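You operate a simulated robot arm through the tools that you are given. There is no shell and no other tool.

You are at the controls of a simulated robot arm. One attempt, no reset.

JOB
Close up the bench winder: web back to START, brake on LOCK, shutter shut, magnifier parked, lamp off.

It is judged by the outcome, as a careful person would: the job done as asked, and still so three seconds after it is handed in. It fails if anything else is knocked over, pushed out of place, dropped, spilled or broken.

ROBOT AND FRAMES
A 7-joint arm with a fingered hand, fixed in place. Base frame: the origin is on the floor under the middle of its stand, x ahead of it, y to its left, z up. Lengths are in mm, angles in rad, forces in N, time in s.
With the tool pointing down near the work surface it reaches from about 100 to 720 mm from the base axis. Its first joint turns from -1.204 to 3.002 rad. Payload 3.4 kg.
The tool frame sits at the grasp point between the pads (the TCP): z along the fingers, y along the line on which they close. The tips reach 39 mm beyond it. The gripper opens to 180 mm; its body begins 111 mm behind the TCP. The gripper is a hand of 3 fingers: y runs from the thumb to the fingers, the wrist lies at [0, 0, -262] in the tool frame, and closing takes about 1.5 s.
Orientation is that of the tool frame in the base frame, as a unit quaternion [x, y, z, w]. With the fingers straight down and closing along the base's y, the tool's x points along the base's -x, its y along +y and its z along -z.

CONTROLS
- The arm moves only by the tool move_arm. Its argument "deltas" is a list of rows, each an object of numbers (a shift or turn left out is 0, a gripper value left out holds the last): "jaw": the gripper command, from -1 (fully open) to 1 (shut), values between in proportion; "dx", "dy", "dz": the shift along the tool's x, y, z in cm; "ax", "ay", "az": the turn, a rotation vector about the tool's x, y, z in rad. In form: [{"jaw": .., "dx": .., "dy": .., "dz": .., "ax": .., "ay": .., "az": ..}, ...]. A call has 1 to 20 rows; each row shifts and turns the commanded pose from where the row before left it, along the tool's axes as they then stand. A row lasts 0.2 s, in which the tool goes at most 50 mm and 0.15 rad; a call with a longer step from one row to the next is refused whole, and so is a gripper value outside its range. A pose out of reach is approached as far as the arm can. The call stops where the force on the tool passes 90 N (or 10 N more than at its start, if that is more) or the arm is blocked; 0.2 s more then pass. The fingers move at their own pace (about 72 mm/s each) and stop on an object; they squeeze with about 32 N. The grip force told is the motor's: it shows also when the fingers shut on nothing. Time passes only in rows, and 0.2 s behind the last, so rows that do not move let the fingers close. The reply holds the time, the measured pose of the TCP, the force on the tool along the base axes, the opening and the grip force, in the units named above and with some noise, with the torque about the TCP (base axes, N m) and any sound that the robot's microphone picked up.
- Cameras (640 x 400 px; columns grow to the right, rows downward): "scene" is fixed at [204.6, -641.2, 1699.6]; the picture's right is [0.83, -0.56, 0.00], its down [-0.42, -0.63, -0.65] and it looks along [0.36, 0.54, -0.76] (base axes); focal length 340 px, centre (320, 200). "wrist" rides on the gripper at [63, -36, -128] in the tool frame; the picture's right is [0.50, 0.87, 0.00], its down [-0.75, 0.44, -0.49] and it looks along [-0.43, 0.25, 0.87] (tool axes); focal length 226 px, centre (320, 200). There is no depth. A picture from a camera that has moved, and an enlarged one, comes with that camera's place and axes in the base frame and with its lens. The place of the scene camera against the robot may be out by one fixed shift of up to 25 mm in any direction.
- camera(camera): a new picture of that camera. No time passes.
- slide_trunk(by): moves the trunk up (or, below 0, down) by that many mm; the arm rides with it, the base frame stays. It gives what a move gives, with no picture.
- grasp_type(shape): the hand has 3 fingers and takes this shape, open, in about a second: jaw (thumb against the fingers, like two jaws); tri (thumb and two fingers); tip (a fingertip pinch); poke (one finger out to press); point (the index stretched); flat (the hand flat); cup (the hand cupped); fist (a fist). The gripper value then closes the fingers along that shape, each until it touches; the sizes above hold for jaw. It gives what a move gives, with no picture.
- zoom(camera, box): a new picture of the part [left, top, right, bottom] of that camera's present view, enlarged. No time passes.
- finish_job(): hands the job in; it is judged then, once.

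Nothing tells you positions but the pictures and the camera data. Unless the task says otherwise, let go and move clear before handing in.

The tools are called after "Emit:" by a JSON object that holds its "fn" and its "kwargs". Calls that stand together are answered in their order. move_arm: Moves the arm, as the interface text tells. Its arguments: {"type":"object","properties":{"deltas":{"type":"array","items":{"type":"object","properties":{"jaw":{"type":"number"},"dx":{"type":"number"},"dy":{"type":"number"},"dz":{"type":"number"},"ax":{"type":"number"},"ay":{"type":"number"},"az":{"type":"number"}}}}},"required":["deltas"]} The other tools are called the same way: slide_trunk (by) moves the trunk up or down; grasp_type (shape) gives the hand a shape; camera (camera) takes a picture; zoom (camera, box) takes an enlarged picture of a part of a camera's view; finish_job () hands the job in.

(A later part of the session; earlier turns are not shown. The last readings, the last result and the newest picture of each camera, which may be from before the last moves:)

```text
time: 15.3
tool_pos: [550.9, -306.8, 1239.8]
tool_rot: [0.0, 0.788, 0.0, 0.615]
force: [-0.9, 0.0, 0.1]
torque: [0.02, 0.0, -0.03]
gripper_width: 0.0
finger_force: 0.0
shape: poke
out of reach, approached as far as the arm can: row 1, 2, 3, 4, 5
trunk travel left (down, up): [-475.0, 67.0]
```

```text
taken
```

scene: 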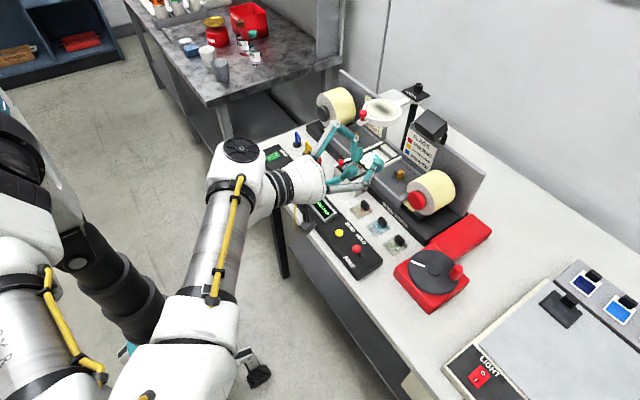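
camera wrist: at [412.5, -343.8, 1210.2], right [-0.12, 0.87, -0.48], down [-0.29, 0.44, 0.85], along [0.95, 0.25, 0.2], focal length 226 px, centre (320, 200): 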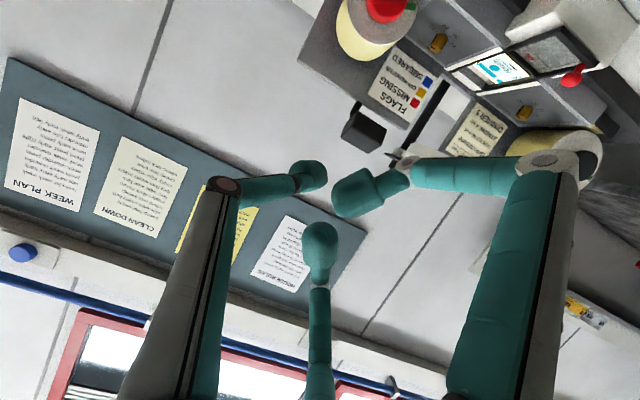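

The arm could not hold that pose this close in and drifted back, but nothing was touched. From here I can see the wall papers more clearly, so I'll read those and check the parts.

Emit:
{"fn": "zoom", "kwargs": {"camera": "wrist", "box": [80, 130, 200, 240]}}

Emit:
{"fn": "zoom", "kwargs": {"camera": "wrist", "box": [0, 90, 110, 220]}}

Emit:
{"fn": "zoom", "kwargs": {"camera": "wrist", "box": [230, 200, 330, 300]}}

Emit:
{"fn": "zoom", "kwargs": {"camera": "wrist", "box": [330, 60, 490, 190]}}

Emit:
{"fn": "zoom", "kwargs": {"camera": "wrist", "box": [330, 0, 440, 60]}}

Emit:
{"fn": "zoom", "kwargs": {"camera": "wrist", "box": [440, 20, 600, 120]}}

```text
3.64 times, centred on (140, 185) of wrist
camera zoom: at [412.5, -343.8, 1210.2], right [-0.12, 0.87, -0.48], down [-0.29, 0.44, 0.85], along [0.95, 0.25, 0.2], focal length 822 px, centre (974, 254)
```

zoom: 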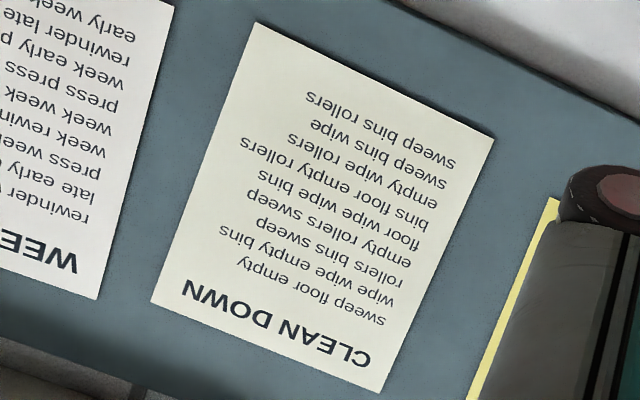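

```text
3.08 times, centred on (55, 155) of wrist
camera zoom: at [412.5, -343.8, 1210.2], right [-0.12, 0.87, -0.48], down [-0.29, 0.44, 0.85], along [0.95, 0.25, 0.2], focal length 696 px, centre (1135, 338)
```

zoom: 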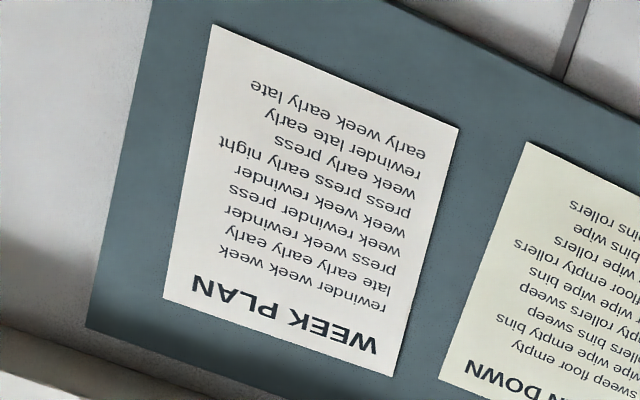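

```text
4.00 times, centred on (280, 250) of wrist
camera zoom: at [412.5, -343.8, 1210.2], right [-0.12, 0.87, -0.48], down [-0.29, 0.44, 0.85], along [0.95, 0.25, 0.2], focal length 904 px, centre (480, 0)
```

zoom: 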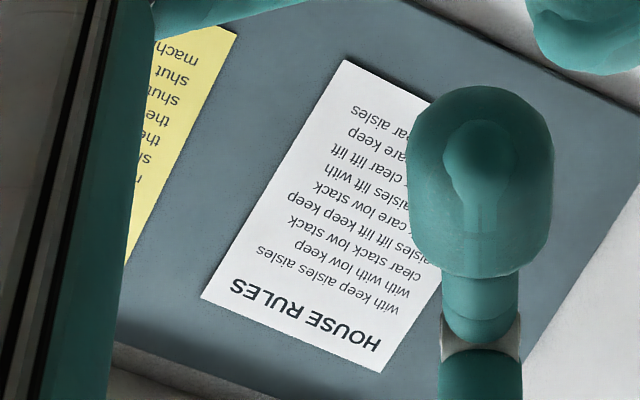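

```text
3.08 times, centred on (410, 125) of wrist
camera zoom: at [412.5, -343.8, 1210.2], right [-0.12, 0.87, -0.48], down [-0.29, 0.44, 0.85], along [0.95, 0.25, 0.2], focal length 696 px, centre (43, 431)
```

zoom: 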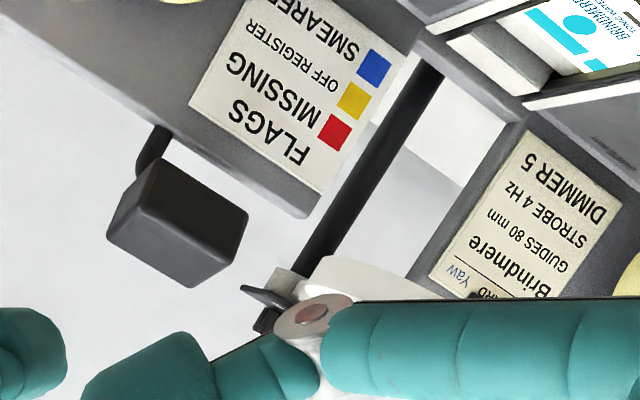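

```text
5.82 times, centred on (385, 30) of wrist
camera zoom: at [412.5, -343.8, 1210.2], right [-0.12, 0.87, -0.48], down [-0.29, 0.44, 0.85], along [0.95, 0.25, 0.2], focal length 1315 px, centre (-58, 1189)
```

zoom: 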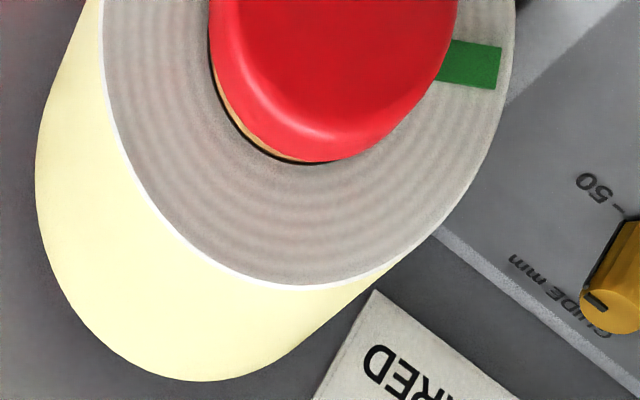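

```text
4.00 times, centred on (520, 70) of wrist
camera zoom: at [412.5, -343.8, 1210.2], right [-0.12, 0.87, -0.48], down [-0.29, 0.44, 0.85], along [0.95, 0.25, 0.2], focal length 904 px, centre (-480, 720)
```

zoom: 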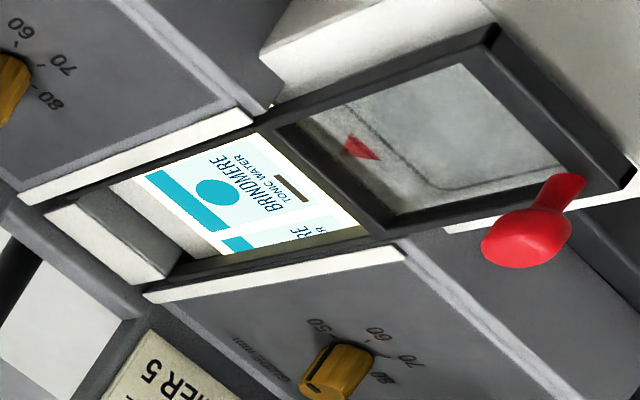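

The wall sheets are filler text with no instructions. The arm dislikes the horizontal pose this close in, so I'll extend forward, where the wrist is farther out, and see where it settles.

Emit:
{"fn": "move_arm", "kwargs": {"deltas": [{"dz": 2.5}, {"dz": 2.5}, {"dz": 2.5}, {"dz": 2.5}, {"dz": 0}]}}

Emit:
{"fn": "camera", "kwargs": {"camera": "wrist"}}

Emit:
{"fn": "camera", "kwargs": {"camera": "scene"}}

```text
time: 16.5
tool_pos: [628.4, -340.3, 1237.4]
tool_rot: [-0.002, 0.789, 0.001, 0.614]
force: [-0.7, 0.3, 0.4]
torque: [-0.01, -0.01, 0.02]
gripper_width: 0.0
finger_force: 0.1
shape: poke
out of reach, approached as far as the arm can: row 1, 2, 3, 4
trunk travel left (down, up): [-475.0, 67.0]
```

```text
taken
camera wrist: at [489.5, -378.1, 1207.5], right [-0.12, 0.86, -0.49], down [-0.29, 0.44, 0.85], along [0.95, 0.25, 0.2], focal length 226 px, centre (320, 200)
```

wrist: 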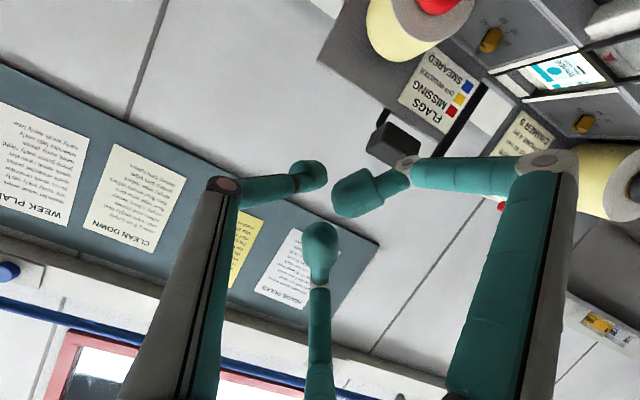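

```text
taken
```

scene: 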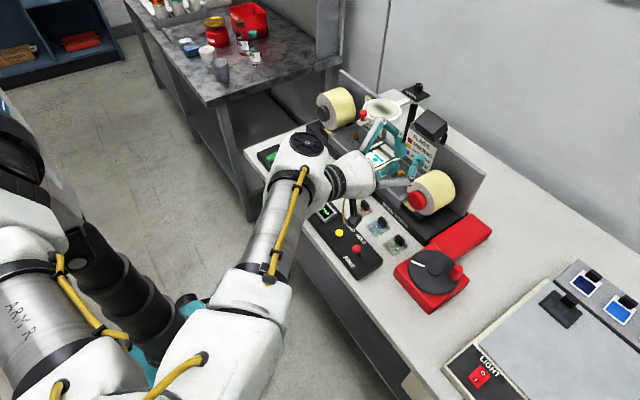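

The arm has hit a joint limit at this steep tilt. A 45° tilt worked earlier and should reach the magnifier, so I'll tilt back to about 45° and check the pose.

Emit:
{"fn": "move_arm", "kwargs": {"deltas": [{"ay": 0.122}, {"ay": 0.122}, {"ay": 0.122}, {"ay": 0.122}, {"ay": 0.122}, {"ay": 0}, {"ay": 0}]}}

Emit:
{"fn": "camera", "kwargs": {"camera": "wrist"}}

Emit:
{"fn": "camera", "kwargs": {"camera": "scene"}}

```text
time: 18.1
tool_pos: [628.4, -339.0, 1236.4]
tool_rot: [-0.001, 0.937, 0.0, 0.35]
force: [0.7, -0.4, 0.5]
torque: [-0.01, -0.01, -0.02]
gripper_width: 0.0
finger_force: 0.0
shape: poke
trunk travel left (down, up): [-475.0, 67.0]
```

```text
taken
camera wrist: at [498.2, -377.7, 1292.1], right [-0.38, 0.87, -0.33], down [0.25, 0.44, 0.87], along [0.89, 0.25, -0.38], focal length 226 px, centre (320, 200)
```

wrist: 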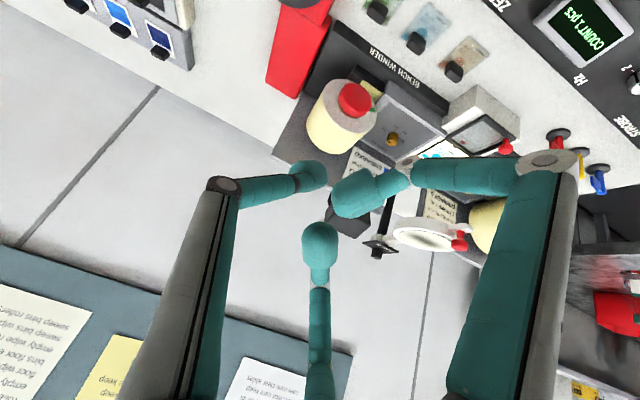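

```text
taken
```

scene: 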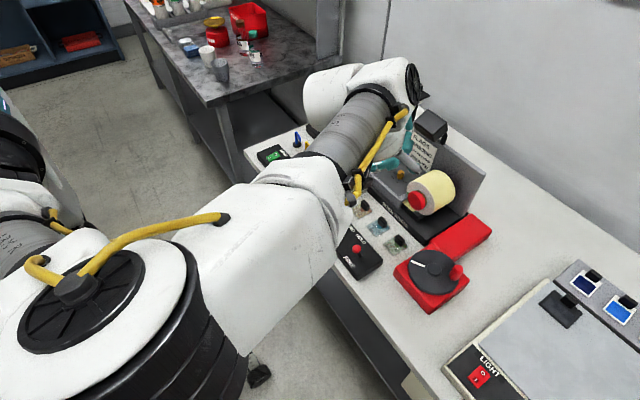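

A new command starts from the measured pose, which is useful to know. The arm is at (628, -339, 1236) with about 41° of tilt. I'll move to a standoff on the -y side of the magnifier knob and check.

Emit:
{"fn": "move_arm", "kwargs": {"deltas": [{"dx": -0.48, "dy": 3.58, "dz": 1.64}, {"dx": -0.48, "dy": 3.58, "dz": 1.64}, {"dx": -0.48, "dy": 3.58, "dz": 1.64}, {"dx": -0.48, "dy": 3.58, "dz": 1.64}, {"dx": -0.48, "dy": 3.58, "dz": 1.64}, {"dx": 0}]}}

Emit:
{"fn": "camera", "kwargs": {"camera": "wrist"}}

Emit:
{"fn": "camera", "kwargs": {"camera": "scene"}}

```text
time: 19.5
tool_pos: [698.9, -161.3, 1191.5]
tool_rot: [0.001, 0.936, 0.0, 0.351]
force: [0.1, -0.2, 0.2]
torque: [0.01, 0.0, -0.02]
gripper_width: 0.0
finger_force: 0.0
shape: poke
trunk travel left (down, up): [-475.0, 67.0]
```

```text
taken
camera wrist: at [568.2, -198.8, 1245.8], right [-0.38, 0.87, -0.33], down [0.24, 0.44, 0.87], along [0.89, 0.25, -0.38], focal length 226 px, centre (320, 200)
```

wrist: 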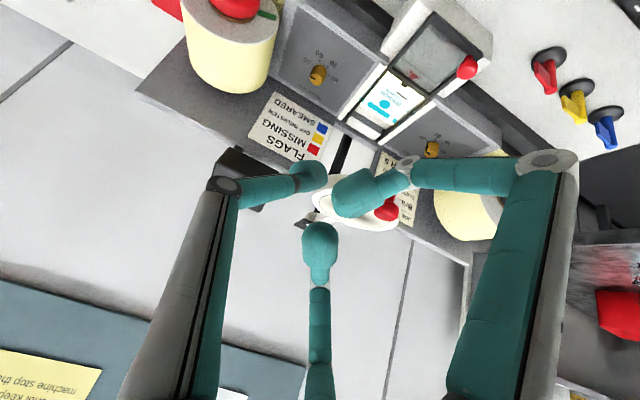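

```text
taken
```

scene: 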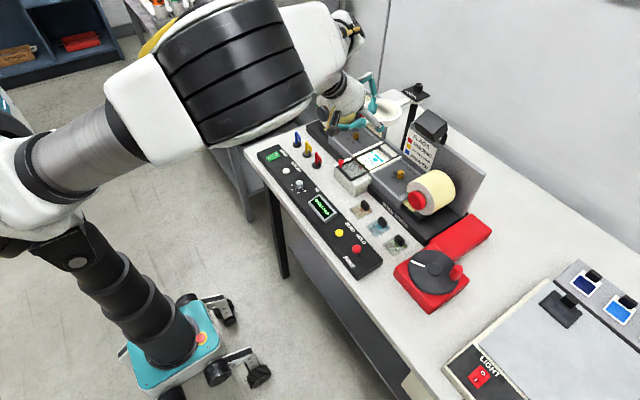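

The pose is reached and the thumb points toward the magnifier. I'll zoom in on the finger and knob from both cameras.

Emit:
{"fn": "zoom", "kwargs": {"camera": "scene", "box": [300, 60, 460, 160]}}

Emit:
{"fn": "zoom", "kwargs": {"camera": "wrist", "box": [260, 130, 420, 250]}}

```text
4.00 times, centred on (380, 110) of scene
camera zoom: at [204.6, -641.2, 1699.6], right [0.83, -0.56, 0.0], down [-0.42, -0.63, -0.65], along [0.36, 0.54, -0.76], focal length 1361 px, centre (80, 560)
```

zoom: 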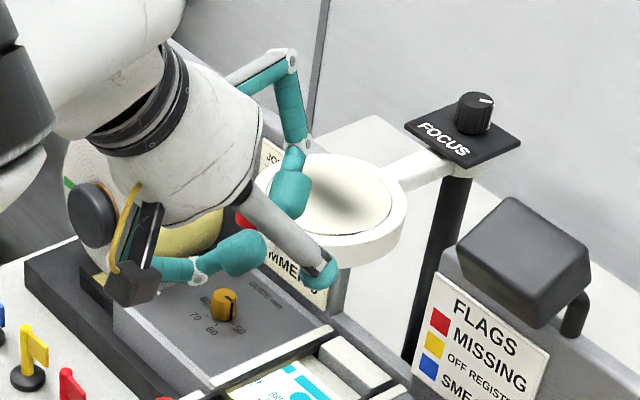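

```text
3.33 times, centred on (340, 190) of wrist
camera zoom: at [568.2, -198.8, 1245.8], right [-0.38, 0.87, -0.33], down [0.24, 0.44, 0.87], along [0.89, 0.25, -0.38], focal length 754 px, centre (253, 233)
```

zoom: 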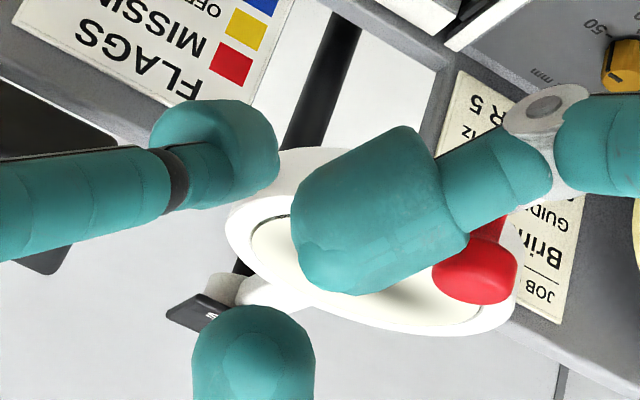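

The knob is on the +y side of the thumb tip, as calculated. I'll lower to the knob's height and then ease toward +y until it makes contact.

Emit:
{"fn": "move_arm", "kwargs": {"deltas": [{"dy": 0.8, "dz": 1.28}, {"dy": 0.8, "dz": 1.28}, {"dy": 0}]}}

Emit:
{"fn": "zoom", "kwargs": {"camera": "wrist", "box": [260, 130, 420, 250]}}

Emit:
{"fn": "zoom", "kwargs": {"camera": "scene", "box": [300, 60, 460, 160]}}

```text
time: 20.3
tool_pos: [718.3, -144.1, 1170.6]
tool_rot: [-0.001, 0.936, -0.001, 0.351]
force: [-0.2, 0.6, -0.8]
torque: [-0.02, -0.01, 0.01]
gripper_width: 0.0
finger_force: 0.0
shape: poke
trunk travel left (down, up): [-475.0, 67.0]
```

```text
3.33 times, centred on (340, 190) of wrist
camera zoom: at [586.2, -181.5, 1226.0], right [-0.38, 0.87, -0.33], down [0.24, 0.44, 0.87], along [0.89, 0.25, -0.38], focal length 754 px, centre (253, 233)
```

zoom: 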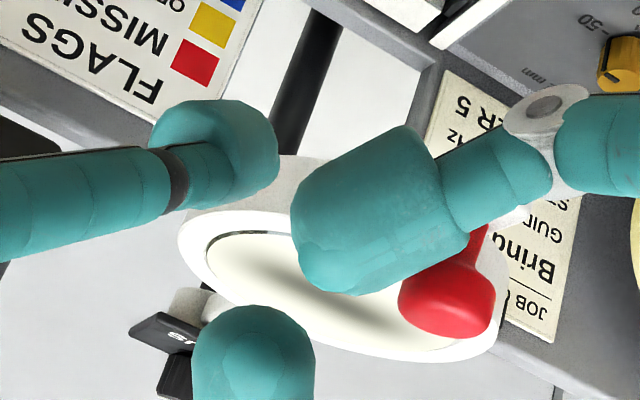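

```text
4.00 times, centred on (380, 110) of scene
camera zoom: at [204.6, -641.2, 1699.6], right [0.83, -0.56, 0.0], down [-0.42, -0.63, -0.65], along [0.36, 0.54, -0.76], focal length 1361 px, centre (80, 560)
```

zoom: 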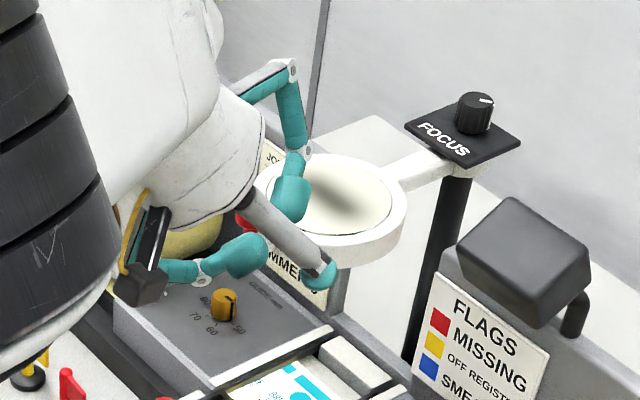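

The thumb tip is at about z 1145, level with the knob stem and to its -y side. I'll push gently toward +y and watch the force.

Emit:
{"fn": "move_arm", "kwargs": {"deltas": [{"dy": 1.2}, {"dy": 1.2}, {"dy": 1.2}, {"dy": 1.2}, {"dy": 1.2}]}}

Emit:
{"fn": "zoom", "kwargs": {"camera": "wrist", "box": [260, 130, 420, 250]}}

Emit:
{"fn": "zoom", "kwargs": {"camera": "scene", "box": [300, 60, 460, 160]}}

```text
time: 21.5
tool_pos: [699.0, -107.8, 1180.2]
tool_rot: [-0.001, 0.937, -0.001, 0.351]
force: [0.2, 0.1, -0.2]
torque: [0.0, 0.0, 0.01]
gripper_width: 0.0
finger_force: 0.1
shape: poke
out of reach, approached as far as the arm can: row 2, 3, 4, 5
trunk travel left (down, up): [-475.0, 67.0]
```

```text
3.33 times, centred on (340, 190) of wrist
camera zoom: at [568.9, -145.5, 1236.4], right [-0.38, 0.86, -0.33], down [0.24, 0.44, 0.87], along [0.89, 0.25, -0.38], focal length 754 px, centre (253, 233)
```

zoom: 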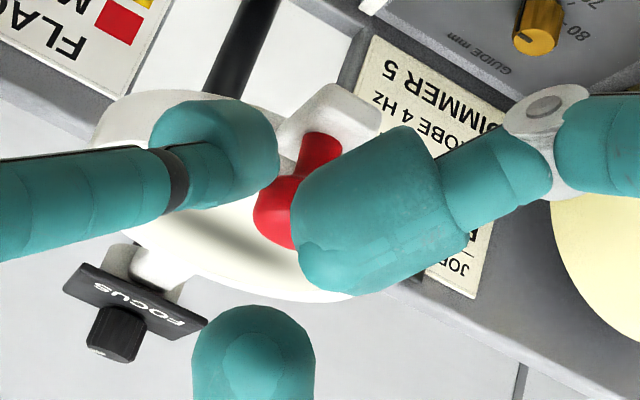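

```text
4.00 times, centred on (380, 110) of scene
camera zoom: at [204.6, -641.2, 1699.6], right [0.83, -0.56, 0.0], down [-0.42, -0.63, -0.65], along [0.36, 0.54, -0.76], focal length 1361 px, centre (80, 560)
```

zoom: 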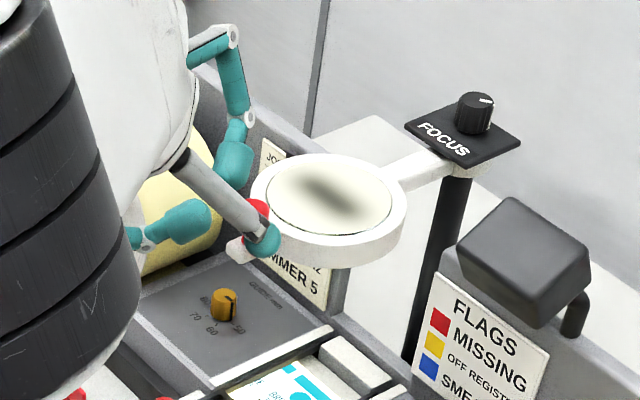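

The arm reported out of reach because of a wrist limit, and the magnifier hasn't moved. I'll back off and yaw the hand left so it lines up better with the forearm, then try again.

Emit:
{"fn": "move_arm", "kwargs": {"deltas": [{"dy": -2.0}, {"dy": -2.0, "dz": -1.0}, {"ax": -0.092, "az": -0.106}, {"ax": -0.092, "az": -0.106}, {"ax": -0.092, "az": -0.106}, {"ax": -0.092, "az": -0.106}, {"dz": 0}]}}

Emit:
{"fn": "camera", "kwargs": {"camera": "wrist"}}

Emit:
{"fn": "zoom", "kwargs": {"camera": "scene", "box": [220, 40, 460, 190]}}

```text
time: 23.1
tool_pos: [693.5, -149.2, 1189.3]
tool_rot: [-0.26, 0.9, 0.096, 0.337]
force: [0.4, -0.1, -0.9]
torque: [0.01, -0.01, 0.03]
gripper_width: 0.3
finger_force: 0.1
shape: poke
trunk travel left (down, up): [-475.0, 67.0]
```

```text
taken
camera wrist: at [602.2, -250.3, 1244.7], right [-0.78, 0.53, -0.33], down [-0.02, 0.5, 0.87], along [0.62, 0.68, -0.38], focal length 226 px, centre (320, 200)
```

wrist: 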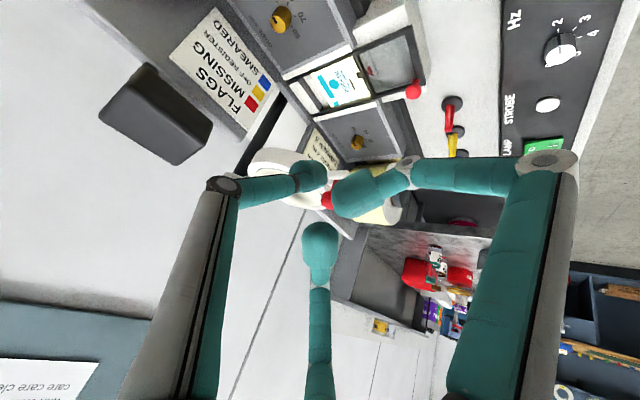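

```text
2.67 times, centred on (340, 115) of scene
camera zoom: at [204.6, -641.2, 1699.6], right [0.83, -0.56, 0.0], down [-0.42, -0.63, -0.65], along [0.36, 0.54, -0.76], focal length 908 px, centre (267, 427)
```

zoom: 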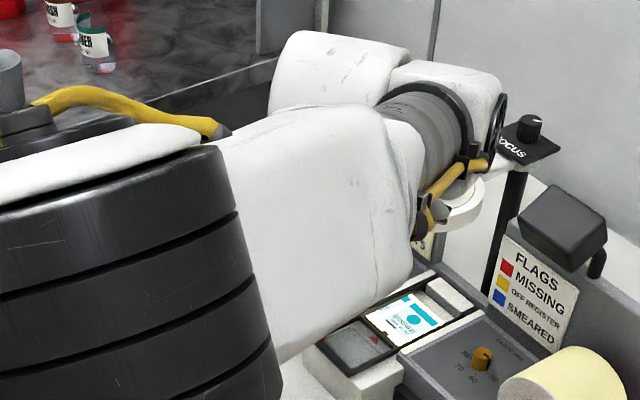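

The elbow has swung a long way, so I'll check the whole scene for clearance.

Emit:
{"fn": "camera", "kwargs": {"camera": "scene"}}

```text
taken
```

scene: 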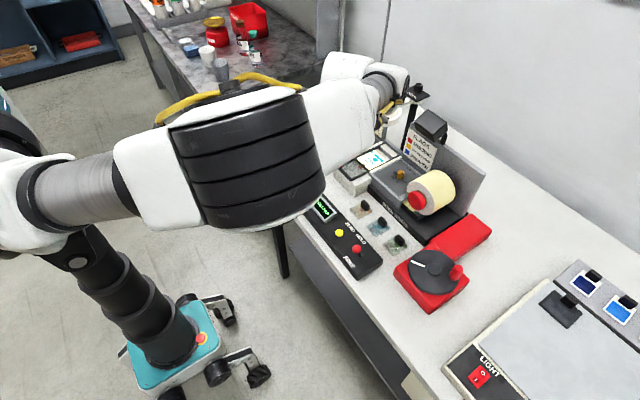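

The arm is clear of everything. The hand is now yawed about 32° left, so I'll lower the thumb tip to the knob's -y side and push toward +y.

Emit:
{"fn": "move_arm", "kwargs": {"deltas": [{"dx": -0.22, "dy": -0.23, "dz": 1.3}, {"dx": -0.22, "dy": -0.23, "dz": 1.3}, {"dx": -0.4, "dy": 0.848, "dz": 0.348}, {"dx": -0.4, "dy": 0.848, "dz": 0.348}, {"dx": 0}]}}

Emit:
{"fn": "zoom", "kwargs": {"camera": "wrist", "box": [240, 120, 440, 245]}}

Emit:
{"fn": "zoom", "kwargs": {"camera": "scene", "box": [300, 60, 460, 160]}}

```text
time: 24.3
tool_pos: [712.7, -121.4, 1172.4]
tool_rot: [-0.26, 0.9, 0.097, 0.337]
force: [-0.9, -0.1, -0.4]
torque: [0.02, -0.02, 0.01]
gripper_width: 0.0
finger_force: 0.0
shape: poke
trunk travel left (down, up): [-475.0, 67.0]
```

```text
3.20 times, centred on (340, 182) of wrist
camera zoom: at [622.0, -223.2, 1227.2], right [-0.78, 0.53, -0.33], down [-0.02, 0.5, 0.87], along [0.62, 0.68, -0.38], focal length 723 px, centre (256, 256)
```

zoom: 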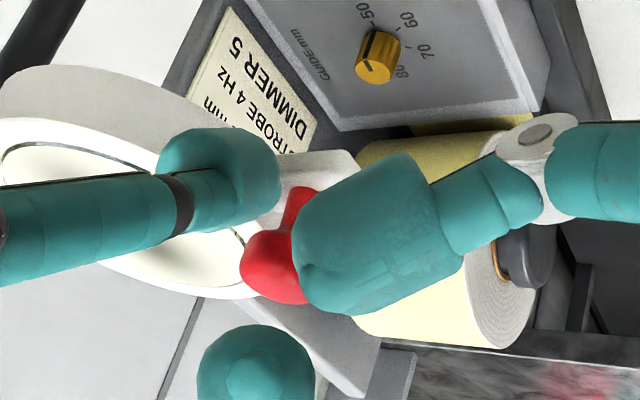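

```text
4.00 times, centred on (380, 110) of scene
camera zoom: at [204.6, -641.2, 1699.6], right [0.83, -0.56, 0.0], down [-0.42, -0.63, -0.65], along [0.36, 0.54, -0.76], focal length 1361 px, centre (80, 560)
```

zoom: 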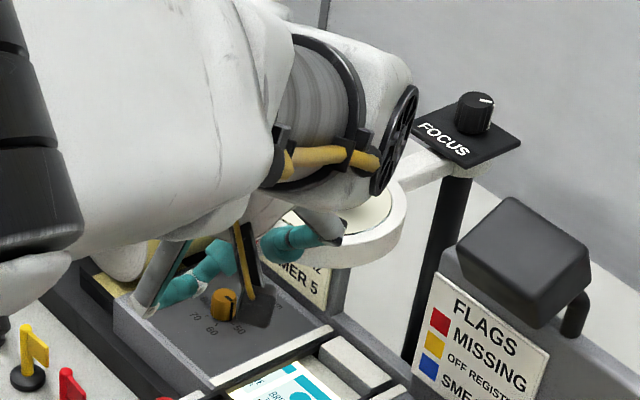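

The thumb tip, at about (737, -114, 1147), is right beside the knob stem. I'll push toward +y along the arc.

Emit:
{"fn": "move_arm", "kwargs": {"deltas": [{"dx": -0.4, "dy": 0.95, "dz": 0.35}, {"dx": -0.4, "dy": 0.95, "dz": 0.35}, {"dx": -0.4, "dy": 0.95, "dz": 0.35}, {"dx": -0.4, "dy": 0.95, "dz": 0.35}]}}

Emit:
{"fn": "zoom", "kwargs": {"camera": "wrist", "box": [240, 120, 440, 245]}}

Emit:
{"fn": "camera", "kwargs": {"camera": "scene"}}

```text
time: 25.3
tool_pos: [709.8, -77.3, 1171.9]
tool_rot: [-0.26, 0.9, 0.097, 0.337]
force: [-0.5, -1.5, -0.5]
torque: [-0.03, 0.02, 0.0]
gripper_width: 0.1
finger_force: 0.0
shape: poke
trunk travel left (down, up): [-475.0, 67.0]
```

```text
3.20 times, centred on (340, 182) of wrist
camera zoom: at [620.1, -179.2, 1226.9], right [-0.78, 0.53, -0.33], down [-0.02, 0.5, 0.87], along [0.62, 0.68, -0.38], focal length 723 px, centre (256, 256)
```

zoom: 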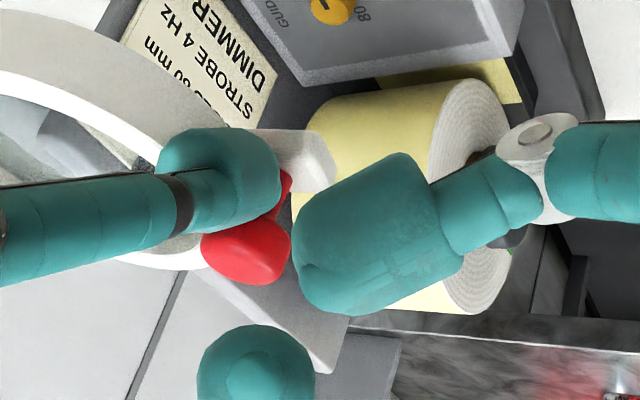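

```text
taken
```

scene: 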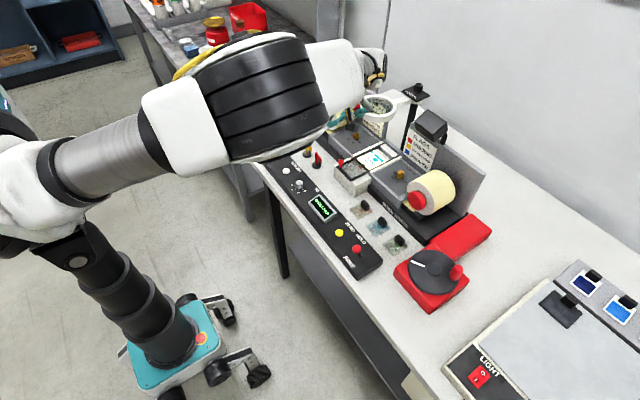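

The magnifier is swinging with very little force, about 1.5 N. I'll follow the arc further toward +y and +x.

Emit:
{"fn": "move_arm", "kwargs": {"deltas": [{"dx": -0.635, "dy": 0.83, "dz": 0.55}, {"dx": -0.635, "dy": 0.83, "dz": 0.55}, {"dx": -0.635, "dy": 0.83, "dz": 0.55}, {"dx": -0.635, "dy": 0.83, "dz": 0.55}, {"dx": -0.77, "dy": 0.553, "dz": 0.67}, {"dx": -0.77, "dy": 0.553, "dz": 0.67}]}}

Emit:
{"fn": "zoom", "kwargs": {"camera": "wrist", "box": [240, 120, 440, 245]}}

Emit:
{"fn": "camera", "kwargs": {"camera": "scene"}}

```text
time: 26.7
tool_pos: [706.9, -40.9, 1184.4]
tool_rot: [-0.26, 0.9, 0.097, 0.337]
force: [-0.1, 0.3, 0.2]
torque: [0.0, 0.03, 0.0]
gripper_width: 0.0
finger_force: 0.0
shape: poke
out of reach, approached as far as the arm can: row 3, 4, 5, 6
trunk travel left (down, up): [-475.0, 67.0]
```

```text
3.20 times, centred on (340, 182) of wrist
camera zoom: at [615.3, -142.5, 1240.4], right [-0.78, 0.53, -0.33], down [-0.03, 0.5, 0.87], along [0.62, 0.68, -0.38], focal length 723 px, centre (256, 256)
```

zoom: 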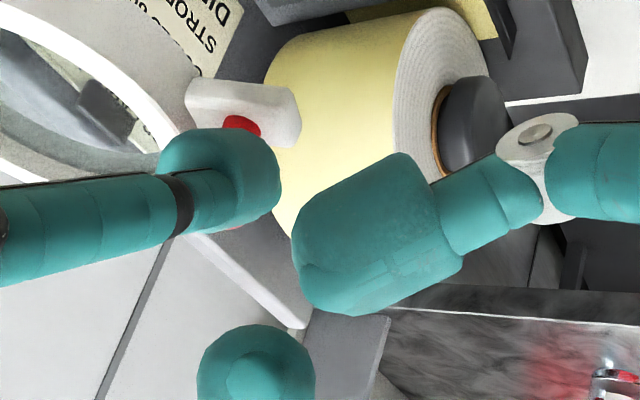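

```text
taken
```

scene: 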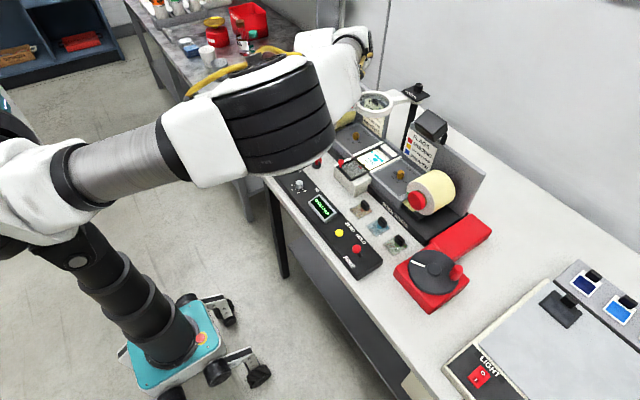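

The magnifier has swung part of the way, but the arm has hit a limit again. I'll study the arm's configuration to work out which joint is restricting it.

Emit:
{"fn": "zoom", "kwargs": {"camera": "scene", "box": [0, 0, 420, 260]}}

Emit:
{"fn": "zoom", "kwargs": {"camera": "scene", "box": [300, 60, 460, 160]}}

```text
1.52 times, centred on (210, 130) of scene
camera zoom: at [204.6, -641.2, 1699.6], right [0.83, -0.56, 0.0], down [-0.42, -0.63, -0.65], along [0.36, 0.54, -0.76], focal length 519 px, centre (488, 307)
```

zoom: 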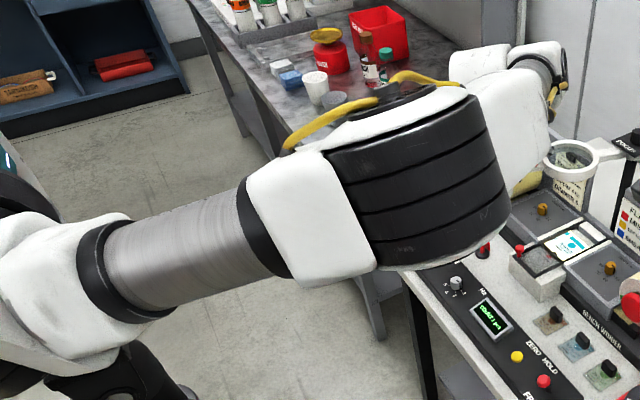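

```text
4.00 times, centred on (380, 110) of scene
camera zoom: at [204.6, -641.2, 1699.6], right [0.83, -0.56, 0.0], down [-0.42, -0.63, -0.65], along [0.36, 0.54, -0.76], focal length 1361 px, centre (80, 560)
```

zoom: 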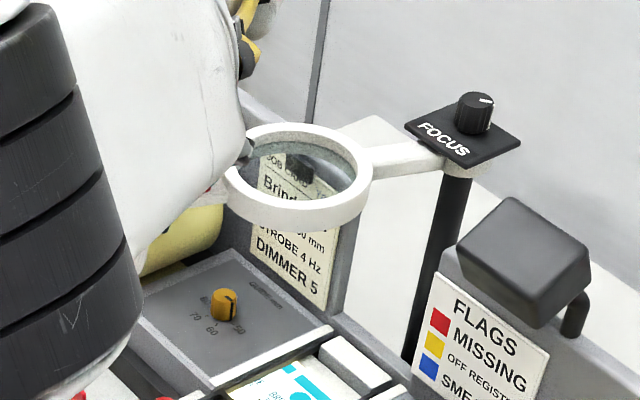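

The elbow bends sideways to the right, and the limit seems to depend on hand orientation. I'll back away from the magnifier and test a flatter tilt with more yaw in free space.

Emit:
{"fn": "move_arm", "kwargs": {"deltas": [{"dz": -2.0, "dy": -1.0}, {"dz": -2.0, "dy": -1.0}, {"ay": -0.12}, {"ay": -0.12}, {"ay": -0.12}, {"ay": 0}]}}

Emit:
{"fn": "camera", "kwargs": {"camera": "scene"}}

```text
time: 28.1
tool_pos: [694.6, -76.7, 1215.6]
tool_rot: [-0.237, 0.825, 0.142, 0.494]
force: [1.5, 0.3, 0.2]
torque: [-0.01, 0.0, 0.02]
gripper_width: 0.1
finger_force: 0.0
shape: poke
trunk travel left (down, up): [-475.0, 67.0]
```

```text
taken
```

scene: 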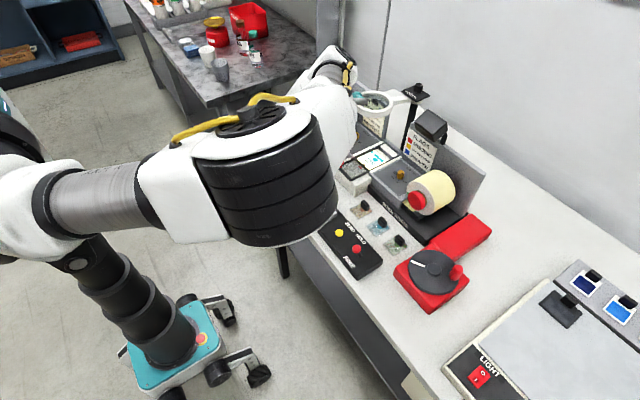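

That pose is reachable with about 62° of tilt. I'll try moving +y at this height, above the magnifier, to find the limits.

Emit:
{"fn": "move_arm", "kwargs": {"deltas": [{"dx": -0.5, "dy": 1.7, "dz": 0.935}, {"dx": -0.5, "dy": 1.7, "dz": 0.935}, {"dx": -0.5, "dy": 1.7, "dz": 0.935}, {"dx": -0.5, "dy": 1.7, "dz": 0.935}, {"dx": 0}]}}

Emit:
{"fn": "camera", "kwargs": {"camera": "wrist"}}

Emit:
{"fn": "camera", "kwargs": {"camera": "scene"}}

```text
time: 29.3
tool_pos: [695.0, 9.0, 1215.4]
tool_rot: [-0.239, 0.825, 0.141, 0.492]
force: [0.0, 0.1, -1.1]
torque: [-0.01, 0.03, 0.01]
gripper_width: 0.3
finger_force: 0.1
shape: poke
trunk travel left (down, up): [-475.0, 67.0]
```

```text
taken
camera wrist: at [594.2, -97.6, 1220.6], right [-0.66, 0.6, -0.44], down [-0.3, 0.33, 0.9], along [0.69, 0.72, -0.04], focal length 226 px, centre (320, 200)
```

wrist: 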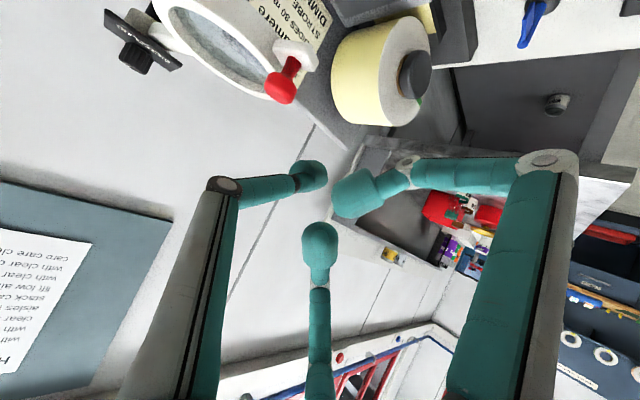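

```text
taken
```

scene: 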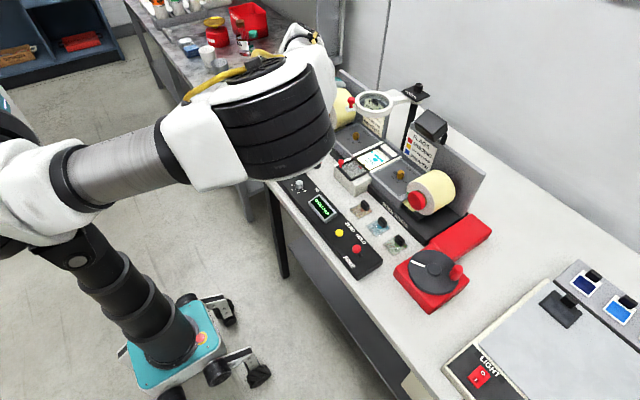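

With the steeper tilt the arm moves freely to +y, and the knob is clearly visible near (754, -10). I'll go back behind the knob and down to its height at this tilt.

Emit:
{"fn": "move_arm", "kwargs": {"deltas": [{"dx": 0.63, "dy": -1.65, "dz": -1.17}, {"dx": 0.63, "dy": -1.65, "dz": -1.17}, {"dx": 0.63, "dy": -1.65, "dz": -1.17}, {"dx": 0.63, "dy": -1.65, "dz": -1.17}, {"dx": 1.1, "dy": 0.0, "dz": 1.4}, {"dx": 1.1, "dy": 0.0, "dz": 1.4}, {"dx": 1.1, "dy": 0.0, "dz": 1.4}, {"dx": 0}]}}

Emit:
{"fn": "camera", "kwargs": {"camera": "wrist"}}

Emit:
{"fn": "zoom", "kwargs": {"camera": "scene", "box": [300, 60, 460, 160]}}

```text
time: 31.1
tool_pos: [703.3, -66.4, 1164.2]
tool_rot: [-0.239, 0.825, 0.142, 0.492]
force: [0.1, -0.6, 0.1]
torque: [-0.02, 0.0, 0.0]
gripper_width: 0.0
finger_force: 0.1
shape: poke
trunk travel left (down, up): [-475.0, 67.0]
```

```text
taken
camera wrist: at [602.6, -173.1, 1170.8], right [-0.66, 0.61, -0.44], down [-0.3, 0.33, 0.9], along [0.69, 0.72, -0.04], focal length 226 px, centre (320, 200)
```

wrist: 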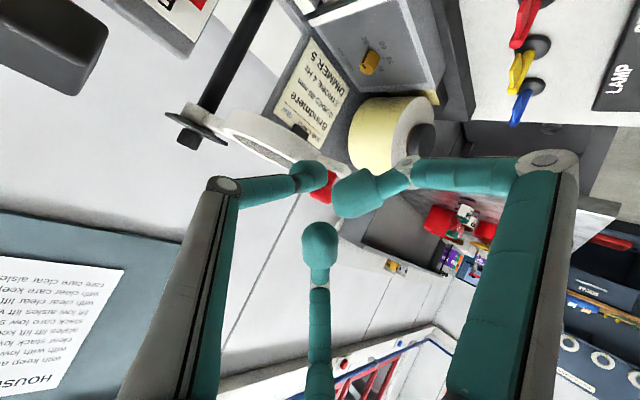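

```text
4.00 times, centred on (380, 110) of scene
camera zoom: at [204.6, -641.2, 1699.6], right [0.83, -0.56, 0.0], down [-0.42, -0.63, -0.65], along [0.36, 0.54, -0.76], focal length 1361 px, centre (80, 560)
```

zoom: 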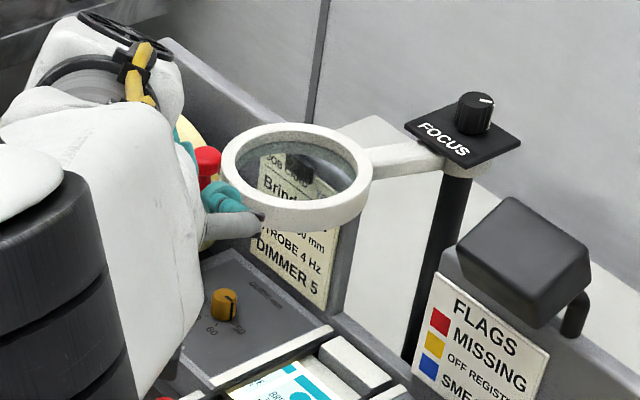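

The thumb tip, at about (734, -56, 1149), is behind the knob. I'll push along the arc to roughly 45°.

Emit:
{"fn": "move_arm", "kwargs": {"deltas": [{"dx": -0.465, "dy": 0.77, "dz": 0.865}, {"dx": -0.465, "dy": 0.77, "dz": 0.865}, {"dx": -0.56, "dy": 0.69, "dz": 1.045}, {"dx": -0.56, "dy": 0.69, "dz": 1.045}, {"dx": -0.56, "dy": 0.69, "dz": 1.045}, {"dx": -0.56, "dy": 0.69, "dz": 1.045}]}}

Emit:
{"fn": "camera", "kwargs": {"camera": "wrist"}}

Emit:
{"fn": "zoom", "kwargs": {"camera": "scene", "box": [300, 60, 460, 160]}}

```text
time: 32.5
tool_pos: [718.1, -18.0, 1183.4]
tool_rot: [-0.239, 0.825, 0.142, 0.493]
force: [-0.2, 0.1, 0.9]
torque: [0.02, 0.01, -0.03]
gripper_width: 0.1
finger_force: 0.2
shape: poke
out of reach, approached as far as the arm can: row 4, 5, 6
trunk travel left (down, up): [-475.0, 67.0]
```

```text
taken
camera wrist: at [617.7, -125.9, 1188.5], right [-0.66, 0.61, -0.44], down [-0.3, 0.33, 0.9], along [0.69, 0.72, -0.04], focal length 226 px, centre (320, 200)
```

wrist: 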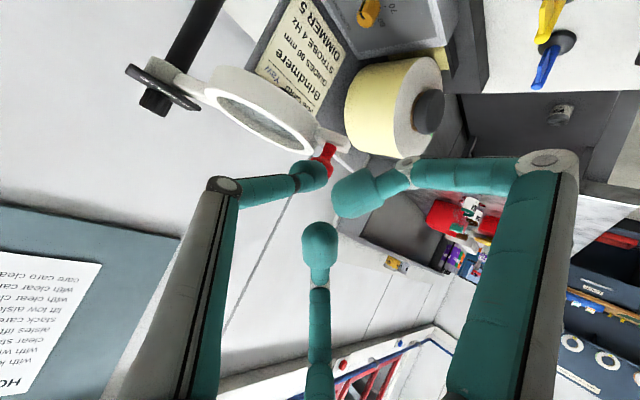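

```text
4.00 times, centred on (380, 110) of scene
camera zoom: at [204.6, -641.2, 1699.6], right [0.83, -0.56, 0.0], down [-0.42, -0.63, -0.65], along [0.36, 0.54, -0.76], focal length 1361 px, centre (80, 560)
```

zoom: 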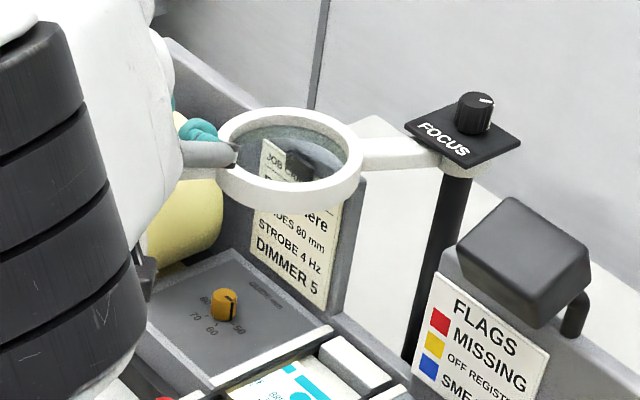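

The limit comes on when reaching low and forward-left. Lowering the trunk should help, since the hand will then sit higher relative to the shoulder. I'll raise the hand clear first, then slide the trunk down.

Emit:
{"fn": "move_arm", "kwargs": {"deltas": [{"dx": -2.3, "dz": -1.23}, {"dx": -2.3, "dz": -1.23}, {"dx": -2.3, "dz": -1.23}, {"dx": -2.3, "dz": -1.23}, {"dx": -2.3, "dz": -1.23}, {"dx": 0}]}}

```text
time: 33.9
tool_pos: [719.3, -17.5, 1312.9]
tool_rot: [-0.239, 0.825, 0.141, 0.492]
force: [0.8, -0.4, -0.8]
torque: [0.01, -0.03, 0.0]
gripper_width: 0.1
finger_force: 0.2
shape: poke
trunk travel left (down, up): [-475.0, 67.0]
```

Emit:
{"fn": "slide_trunk", "kwargs": {"by": -100}}

Emit:
{"fn": "camera", "kwargs": {"camera": "scene"}}

Emit:
{"fn": "camera", "kwargs": {"camera": "wrist"}}

```text
time: 35.2
tool_pos: [717.7, -17.7, 1215.5]
tool_rot: [-0.238, 0.825, 0.141, 0.492]
force: [-0.1, 0.7, -0.9]
torque: [0.01, 0.01, -0.02]
gripper_width: 0.0
finger_force: 0.0
shape: poke
trunk travel left (down, up): [-375.0, 167.0]
```

```text
taken
```

scene: 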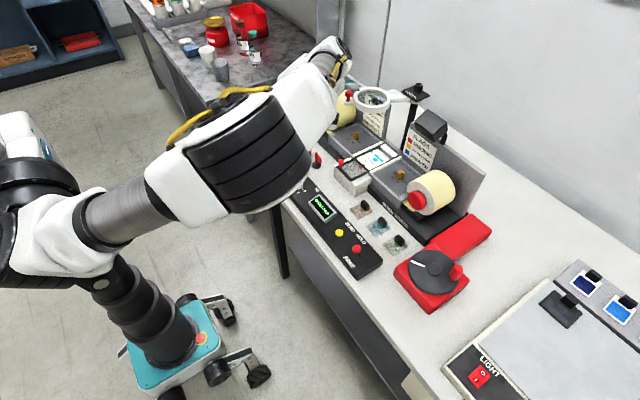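

```text
taken
camera wrist: at [617.0, -125.4, 1219.9], right [-0.66, 0.61, -0.44], down [-0.3, 0.33, 0.9], along [0.69, 0.72, -0.04], focal length 226 px, centre (320, 200)
```

wrist: 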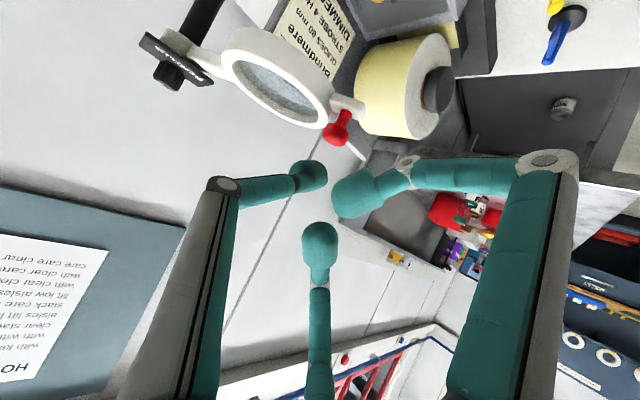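

The knob is at about (750, -8, 1156), which puts the magnifier at roughly 27°. With the trunk lower, I'll drop behind the knob again and push.

Emit:
{"fn": "move_arm", "kwargs": {"deltas": [{"dx": 0.8, "dy": -1.12, "dz": -1.5}, {"dx": 0.8, "dy": -1.12, "dz": -1.5}, {"dx": 2.25, "dz": 1.2}, {"dx": 2.25, "dz": 1.2}, {"dx": 0}, {"dx": -0.49, "dy": 0.53, "dz": 0.915}, {"dx": -0.49, "dy": 0.53, "dz": 0.915}, {"dx": -0.49, "dy": 0.53, "dz": 0.915}, {"dx": -0.49, "dy": 0.53, "dz": 0.915}, {"dx": -0.49, "dy": 0.53, "dz": 0.915}, {"dx": -0.49, "dy": 0.53, "dz": 0.915}]}}

Emit:
{"fn": "camera", "kwargs": {"camera": "wrist"}}

Emit:
{"fn": "zoom", "kwargs": {"camera": "scene", "box": [300, 60, 460, 160]}}

```text
time: 37.6
tool_pos: [737.5, 6.2, 1161.7]
tool_rot: [-0.238, 0.826, 0.14, 0.492]
force: [0.8, -0.2, 0.5]
torque: [0.01, 0.0, 0.01]
gripper_width: 0.2
finger_force: 0.0
shape: poke
trunk travel left (down, up): [-375.0, 167.0]
```

```text
taken
camera wrist: at [636.8, -101.7, 1167.5], right [-0.66, 0.61, -0.44], down [-0.3, 0.33, 0.9], along [0.69, 0.72, -0.04], focal length 226 px, centre (320, 200)
```

wrist: 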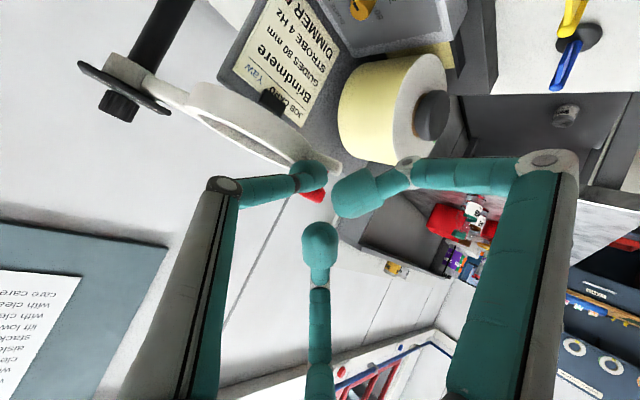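

```text
4.00 times, centred on (380, 110) of scene
camera zoom: at [204.6, -641.2, 1699.6], right [0.83, -0.56, 0.0], down [-0.42, -0.63, -0.65], along [0.36, 0.54, -0.76], focal length 1361 px, centre (80, 560)
```

zoom: 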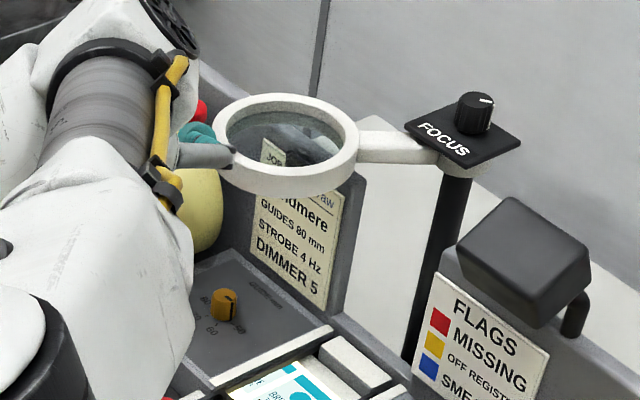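

The trunk change worked, and the magnifier is now at about 48°. I'll continue along the arc.

Emit:
{"fn": "move_arm", "kwargs": {"deltas": [{"dx": -0.54, "dy": 0.27, "dz": 1.0}, {"dx": -0.54, "dy": 0.27, "dz": 1.0}, {"dx": -0.54, "dy": 0.27, "dz": 1.0}, {"dx": -0.54, "dy": 0.27, "dz": 1.0}]}}

Emit:
{"fn": "camera", "kwargs": {"camera": "wrist"}}

Emit:
{"fn": "zoom", "kwargs": {"camera": "scene", "box": [300, 60, 460, 160]}}

```text
time: 38.6
tool_pos: [743.5, 12.4, 1162.8]
tool_rot: [-0.239, 0.825, 0.141, 0.492]
force: [-1.0, -0.1, 0.0]
torque: [-0.01, 0.03, 0.0]
gripper_width: 0.3
finger_force: 0.1
shape: poke
out of reach, approached as far as the arm can: row 2, 3, 4
trunk travel left (down, up): [-375.0, 167.0]
```

```text
taken
camera wrist: at [643.2, -95.7, 1168.0], right [-0.66, 0.61, -0.44], down [-0.3, 0.33, 0.9], along [0.69, 0.72, -0.04], focal length 226 px, centre (320, 200)
```

wrist: 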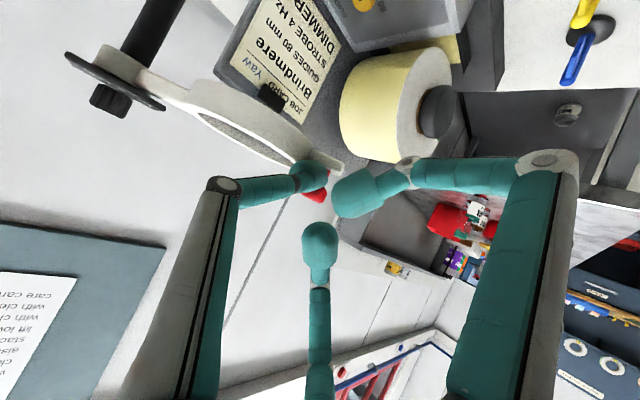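

```text
4.00 times, centred on (380, 110) of scene
camera zoom: at [204.6, -641.2, 1699.6], right [0.83, -0.56, 0.0], down [-0.42, -0.63, -0.65], along [0.36, 0.54, -0.76], focal length 1361 px, centre (80, 560)
```

zoom: 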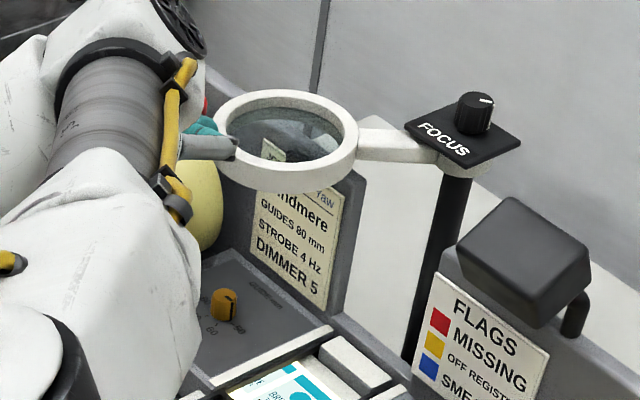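

The arm is limited again just short of what I need, with the magnifier at about 50°. I'll look at the full scene to understand the arm posture before choosing another approach.

Emit:
{"fn": "camera", "kwargs": {"camera": "scene"}}

```text
taken
```

scene: 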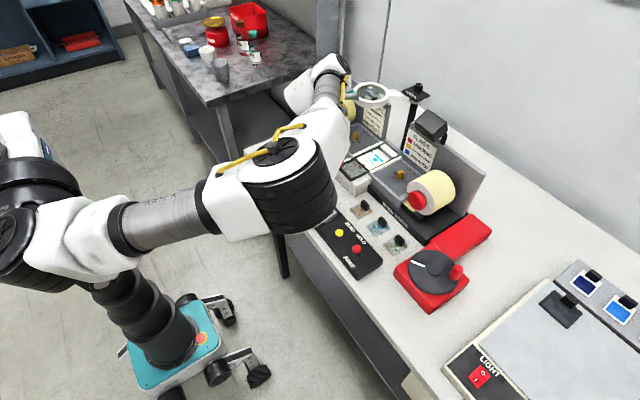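

Rolling the hand about its own axis is a freedom I haven't used. I'll lift above the magnifier, roll the hand, and test how far forward-left it can go.

Emit:
{"fn": "move_arm", "kwargs": {"deltas": [{"dx": -1.0, "dz": -2.5}, {"dx": -3.1, "dz": -1.6}, {"dx": -3.1, "dz": -1.6}, {"az": 0.15}, {"az": 0.15}, {"az": 0.15}, {"az": 0.15}, {"az": 0}]}}

Emit:
{"fn": "camera", "kwargs": {"camera": "scene"}}

```text
time: 40.4
tool_pos: [730.3, 3.5, 1253.7]
tool_rot: [0.017, 0.859, 0.281, 0.427]
force: [0.8, 0.5, 0.8]
torque: [-0.01, 0.0, 0.06]
gripper_width: 0.0
finger_force: 0.1
shape: poke
trunk travel left (down, up): [-375.0, 167.0]
```

```text
taken
```

scene: 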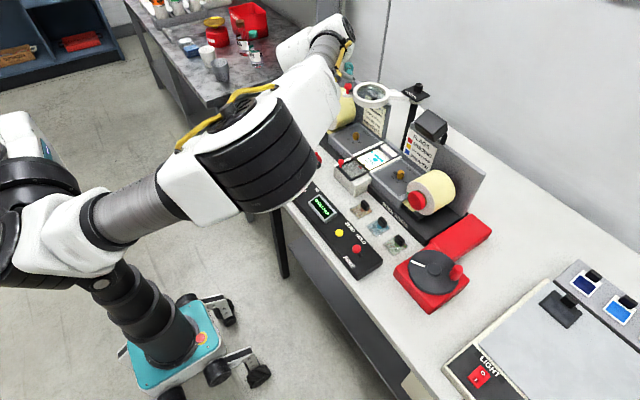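

Emit:
{"fn": "move_arm", "kwargs": {"deltas": [{"dx": -0.55, "dy": 0.945, "dz": 1.82}, {"dx": -0.55, "dy": 0.945, "dz": 1.82}, {"dx": -0.55, "dy": 0.945, "dz": 1.82}, {"dx": -0.55, "dy": 0.945, "dz": 1.82}, {"dx": 0}]}}

Emit:
{"fn": "camera", "kwargs": {"camera": "scene"}}

```text
time: 41.6
tool_pos: [745.2, 17.7, 1253.3]
tool_rot: [0.016, 0.859, 0.28, 0.429]
force: [-0.2, 0.0, -0.3]
torque: [0.03, -0.05, -0.02]
gripper_width: 0.0
finger_force: 0.1
shape: poke
out of reach, approached as far as the arm can: row 2, 3, 4
trunk travel left (down, up): [-375.0, 167.0]
```

```text
taken
```

scene: 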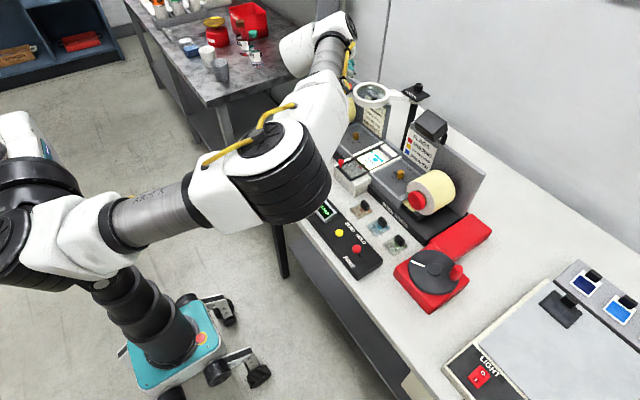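

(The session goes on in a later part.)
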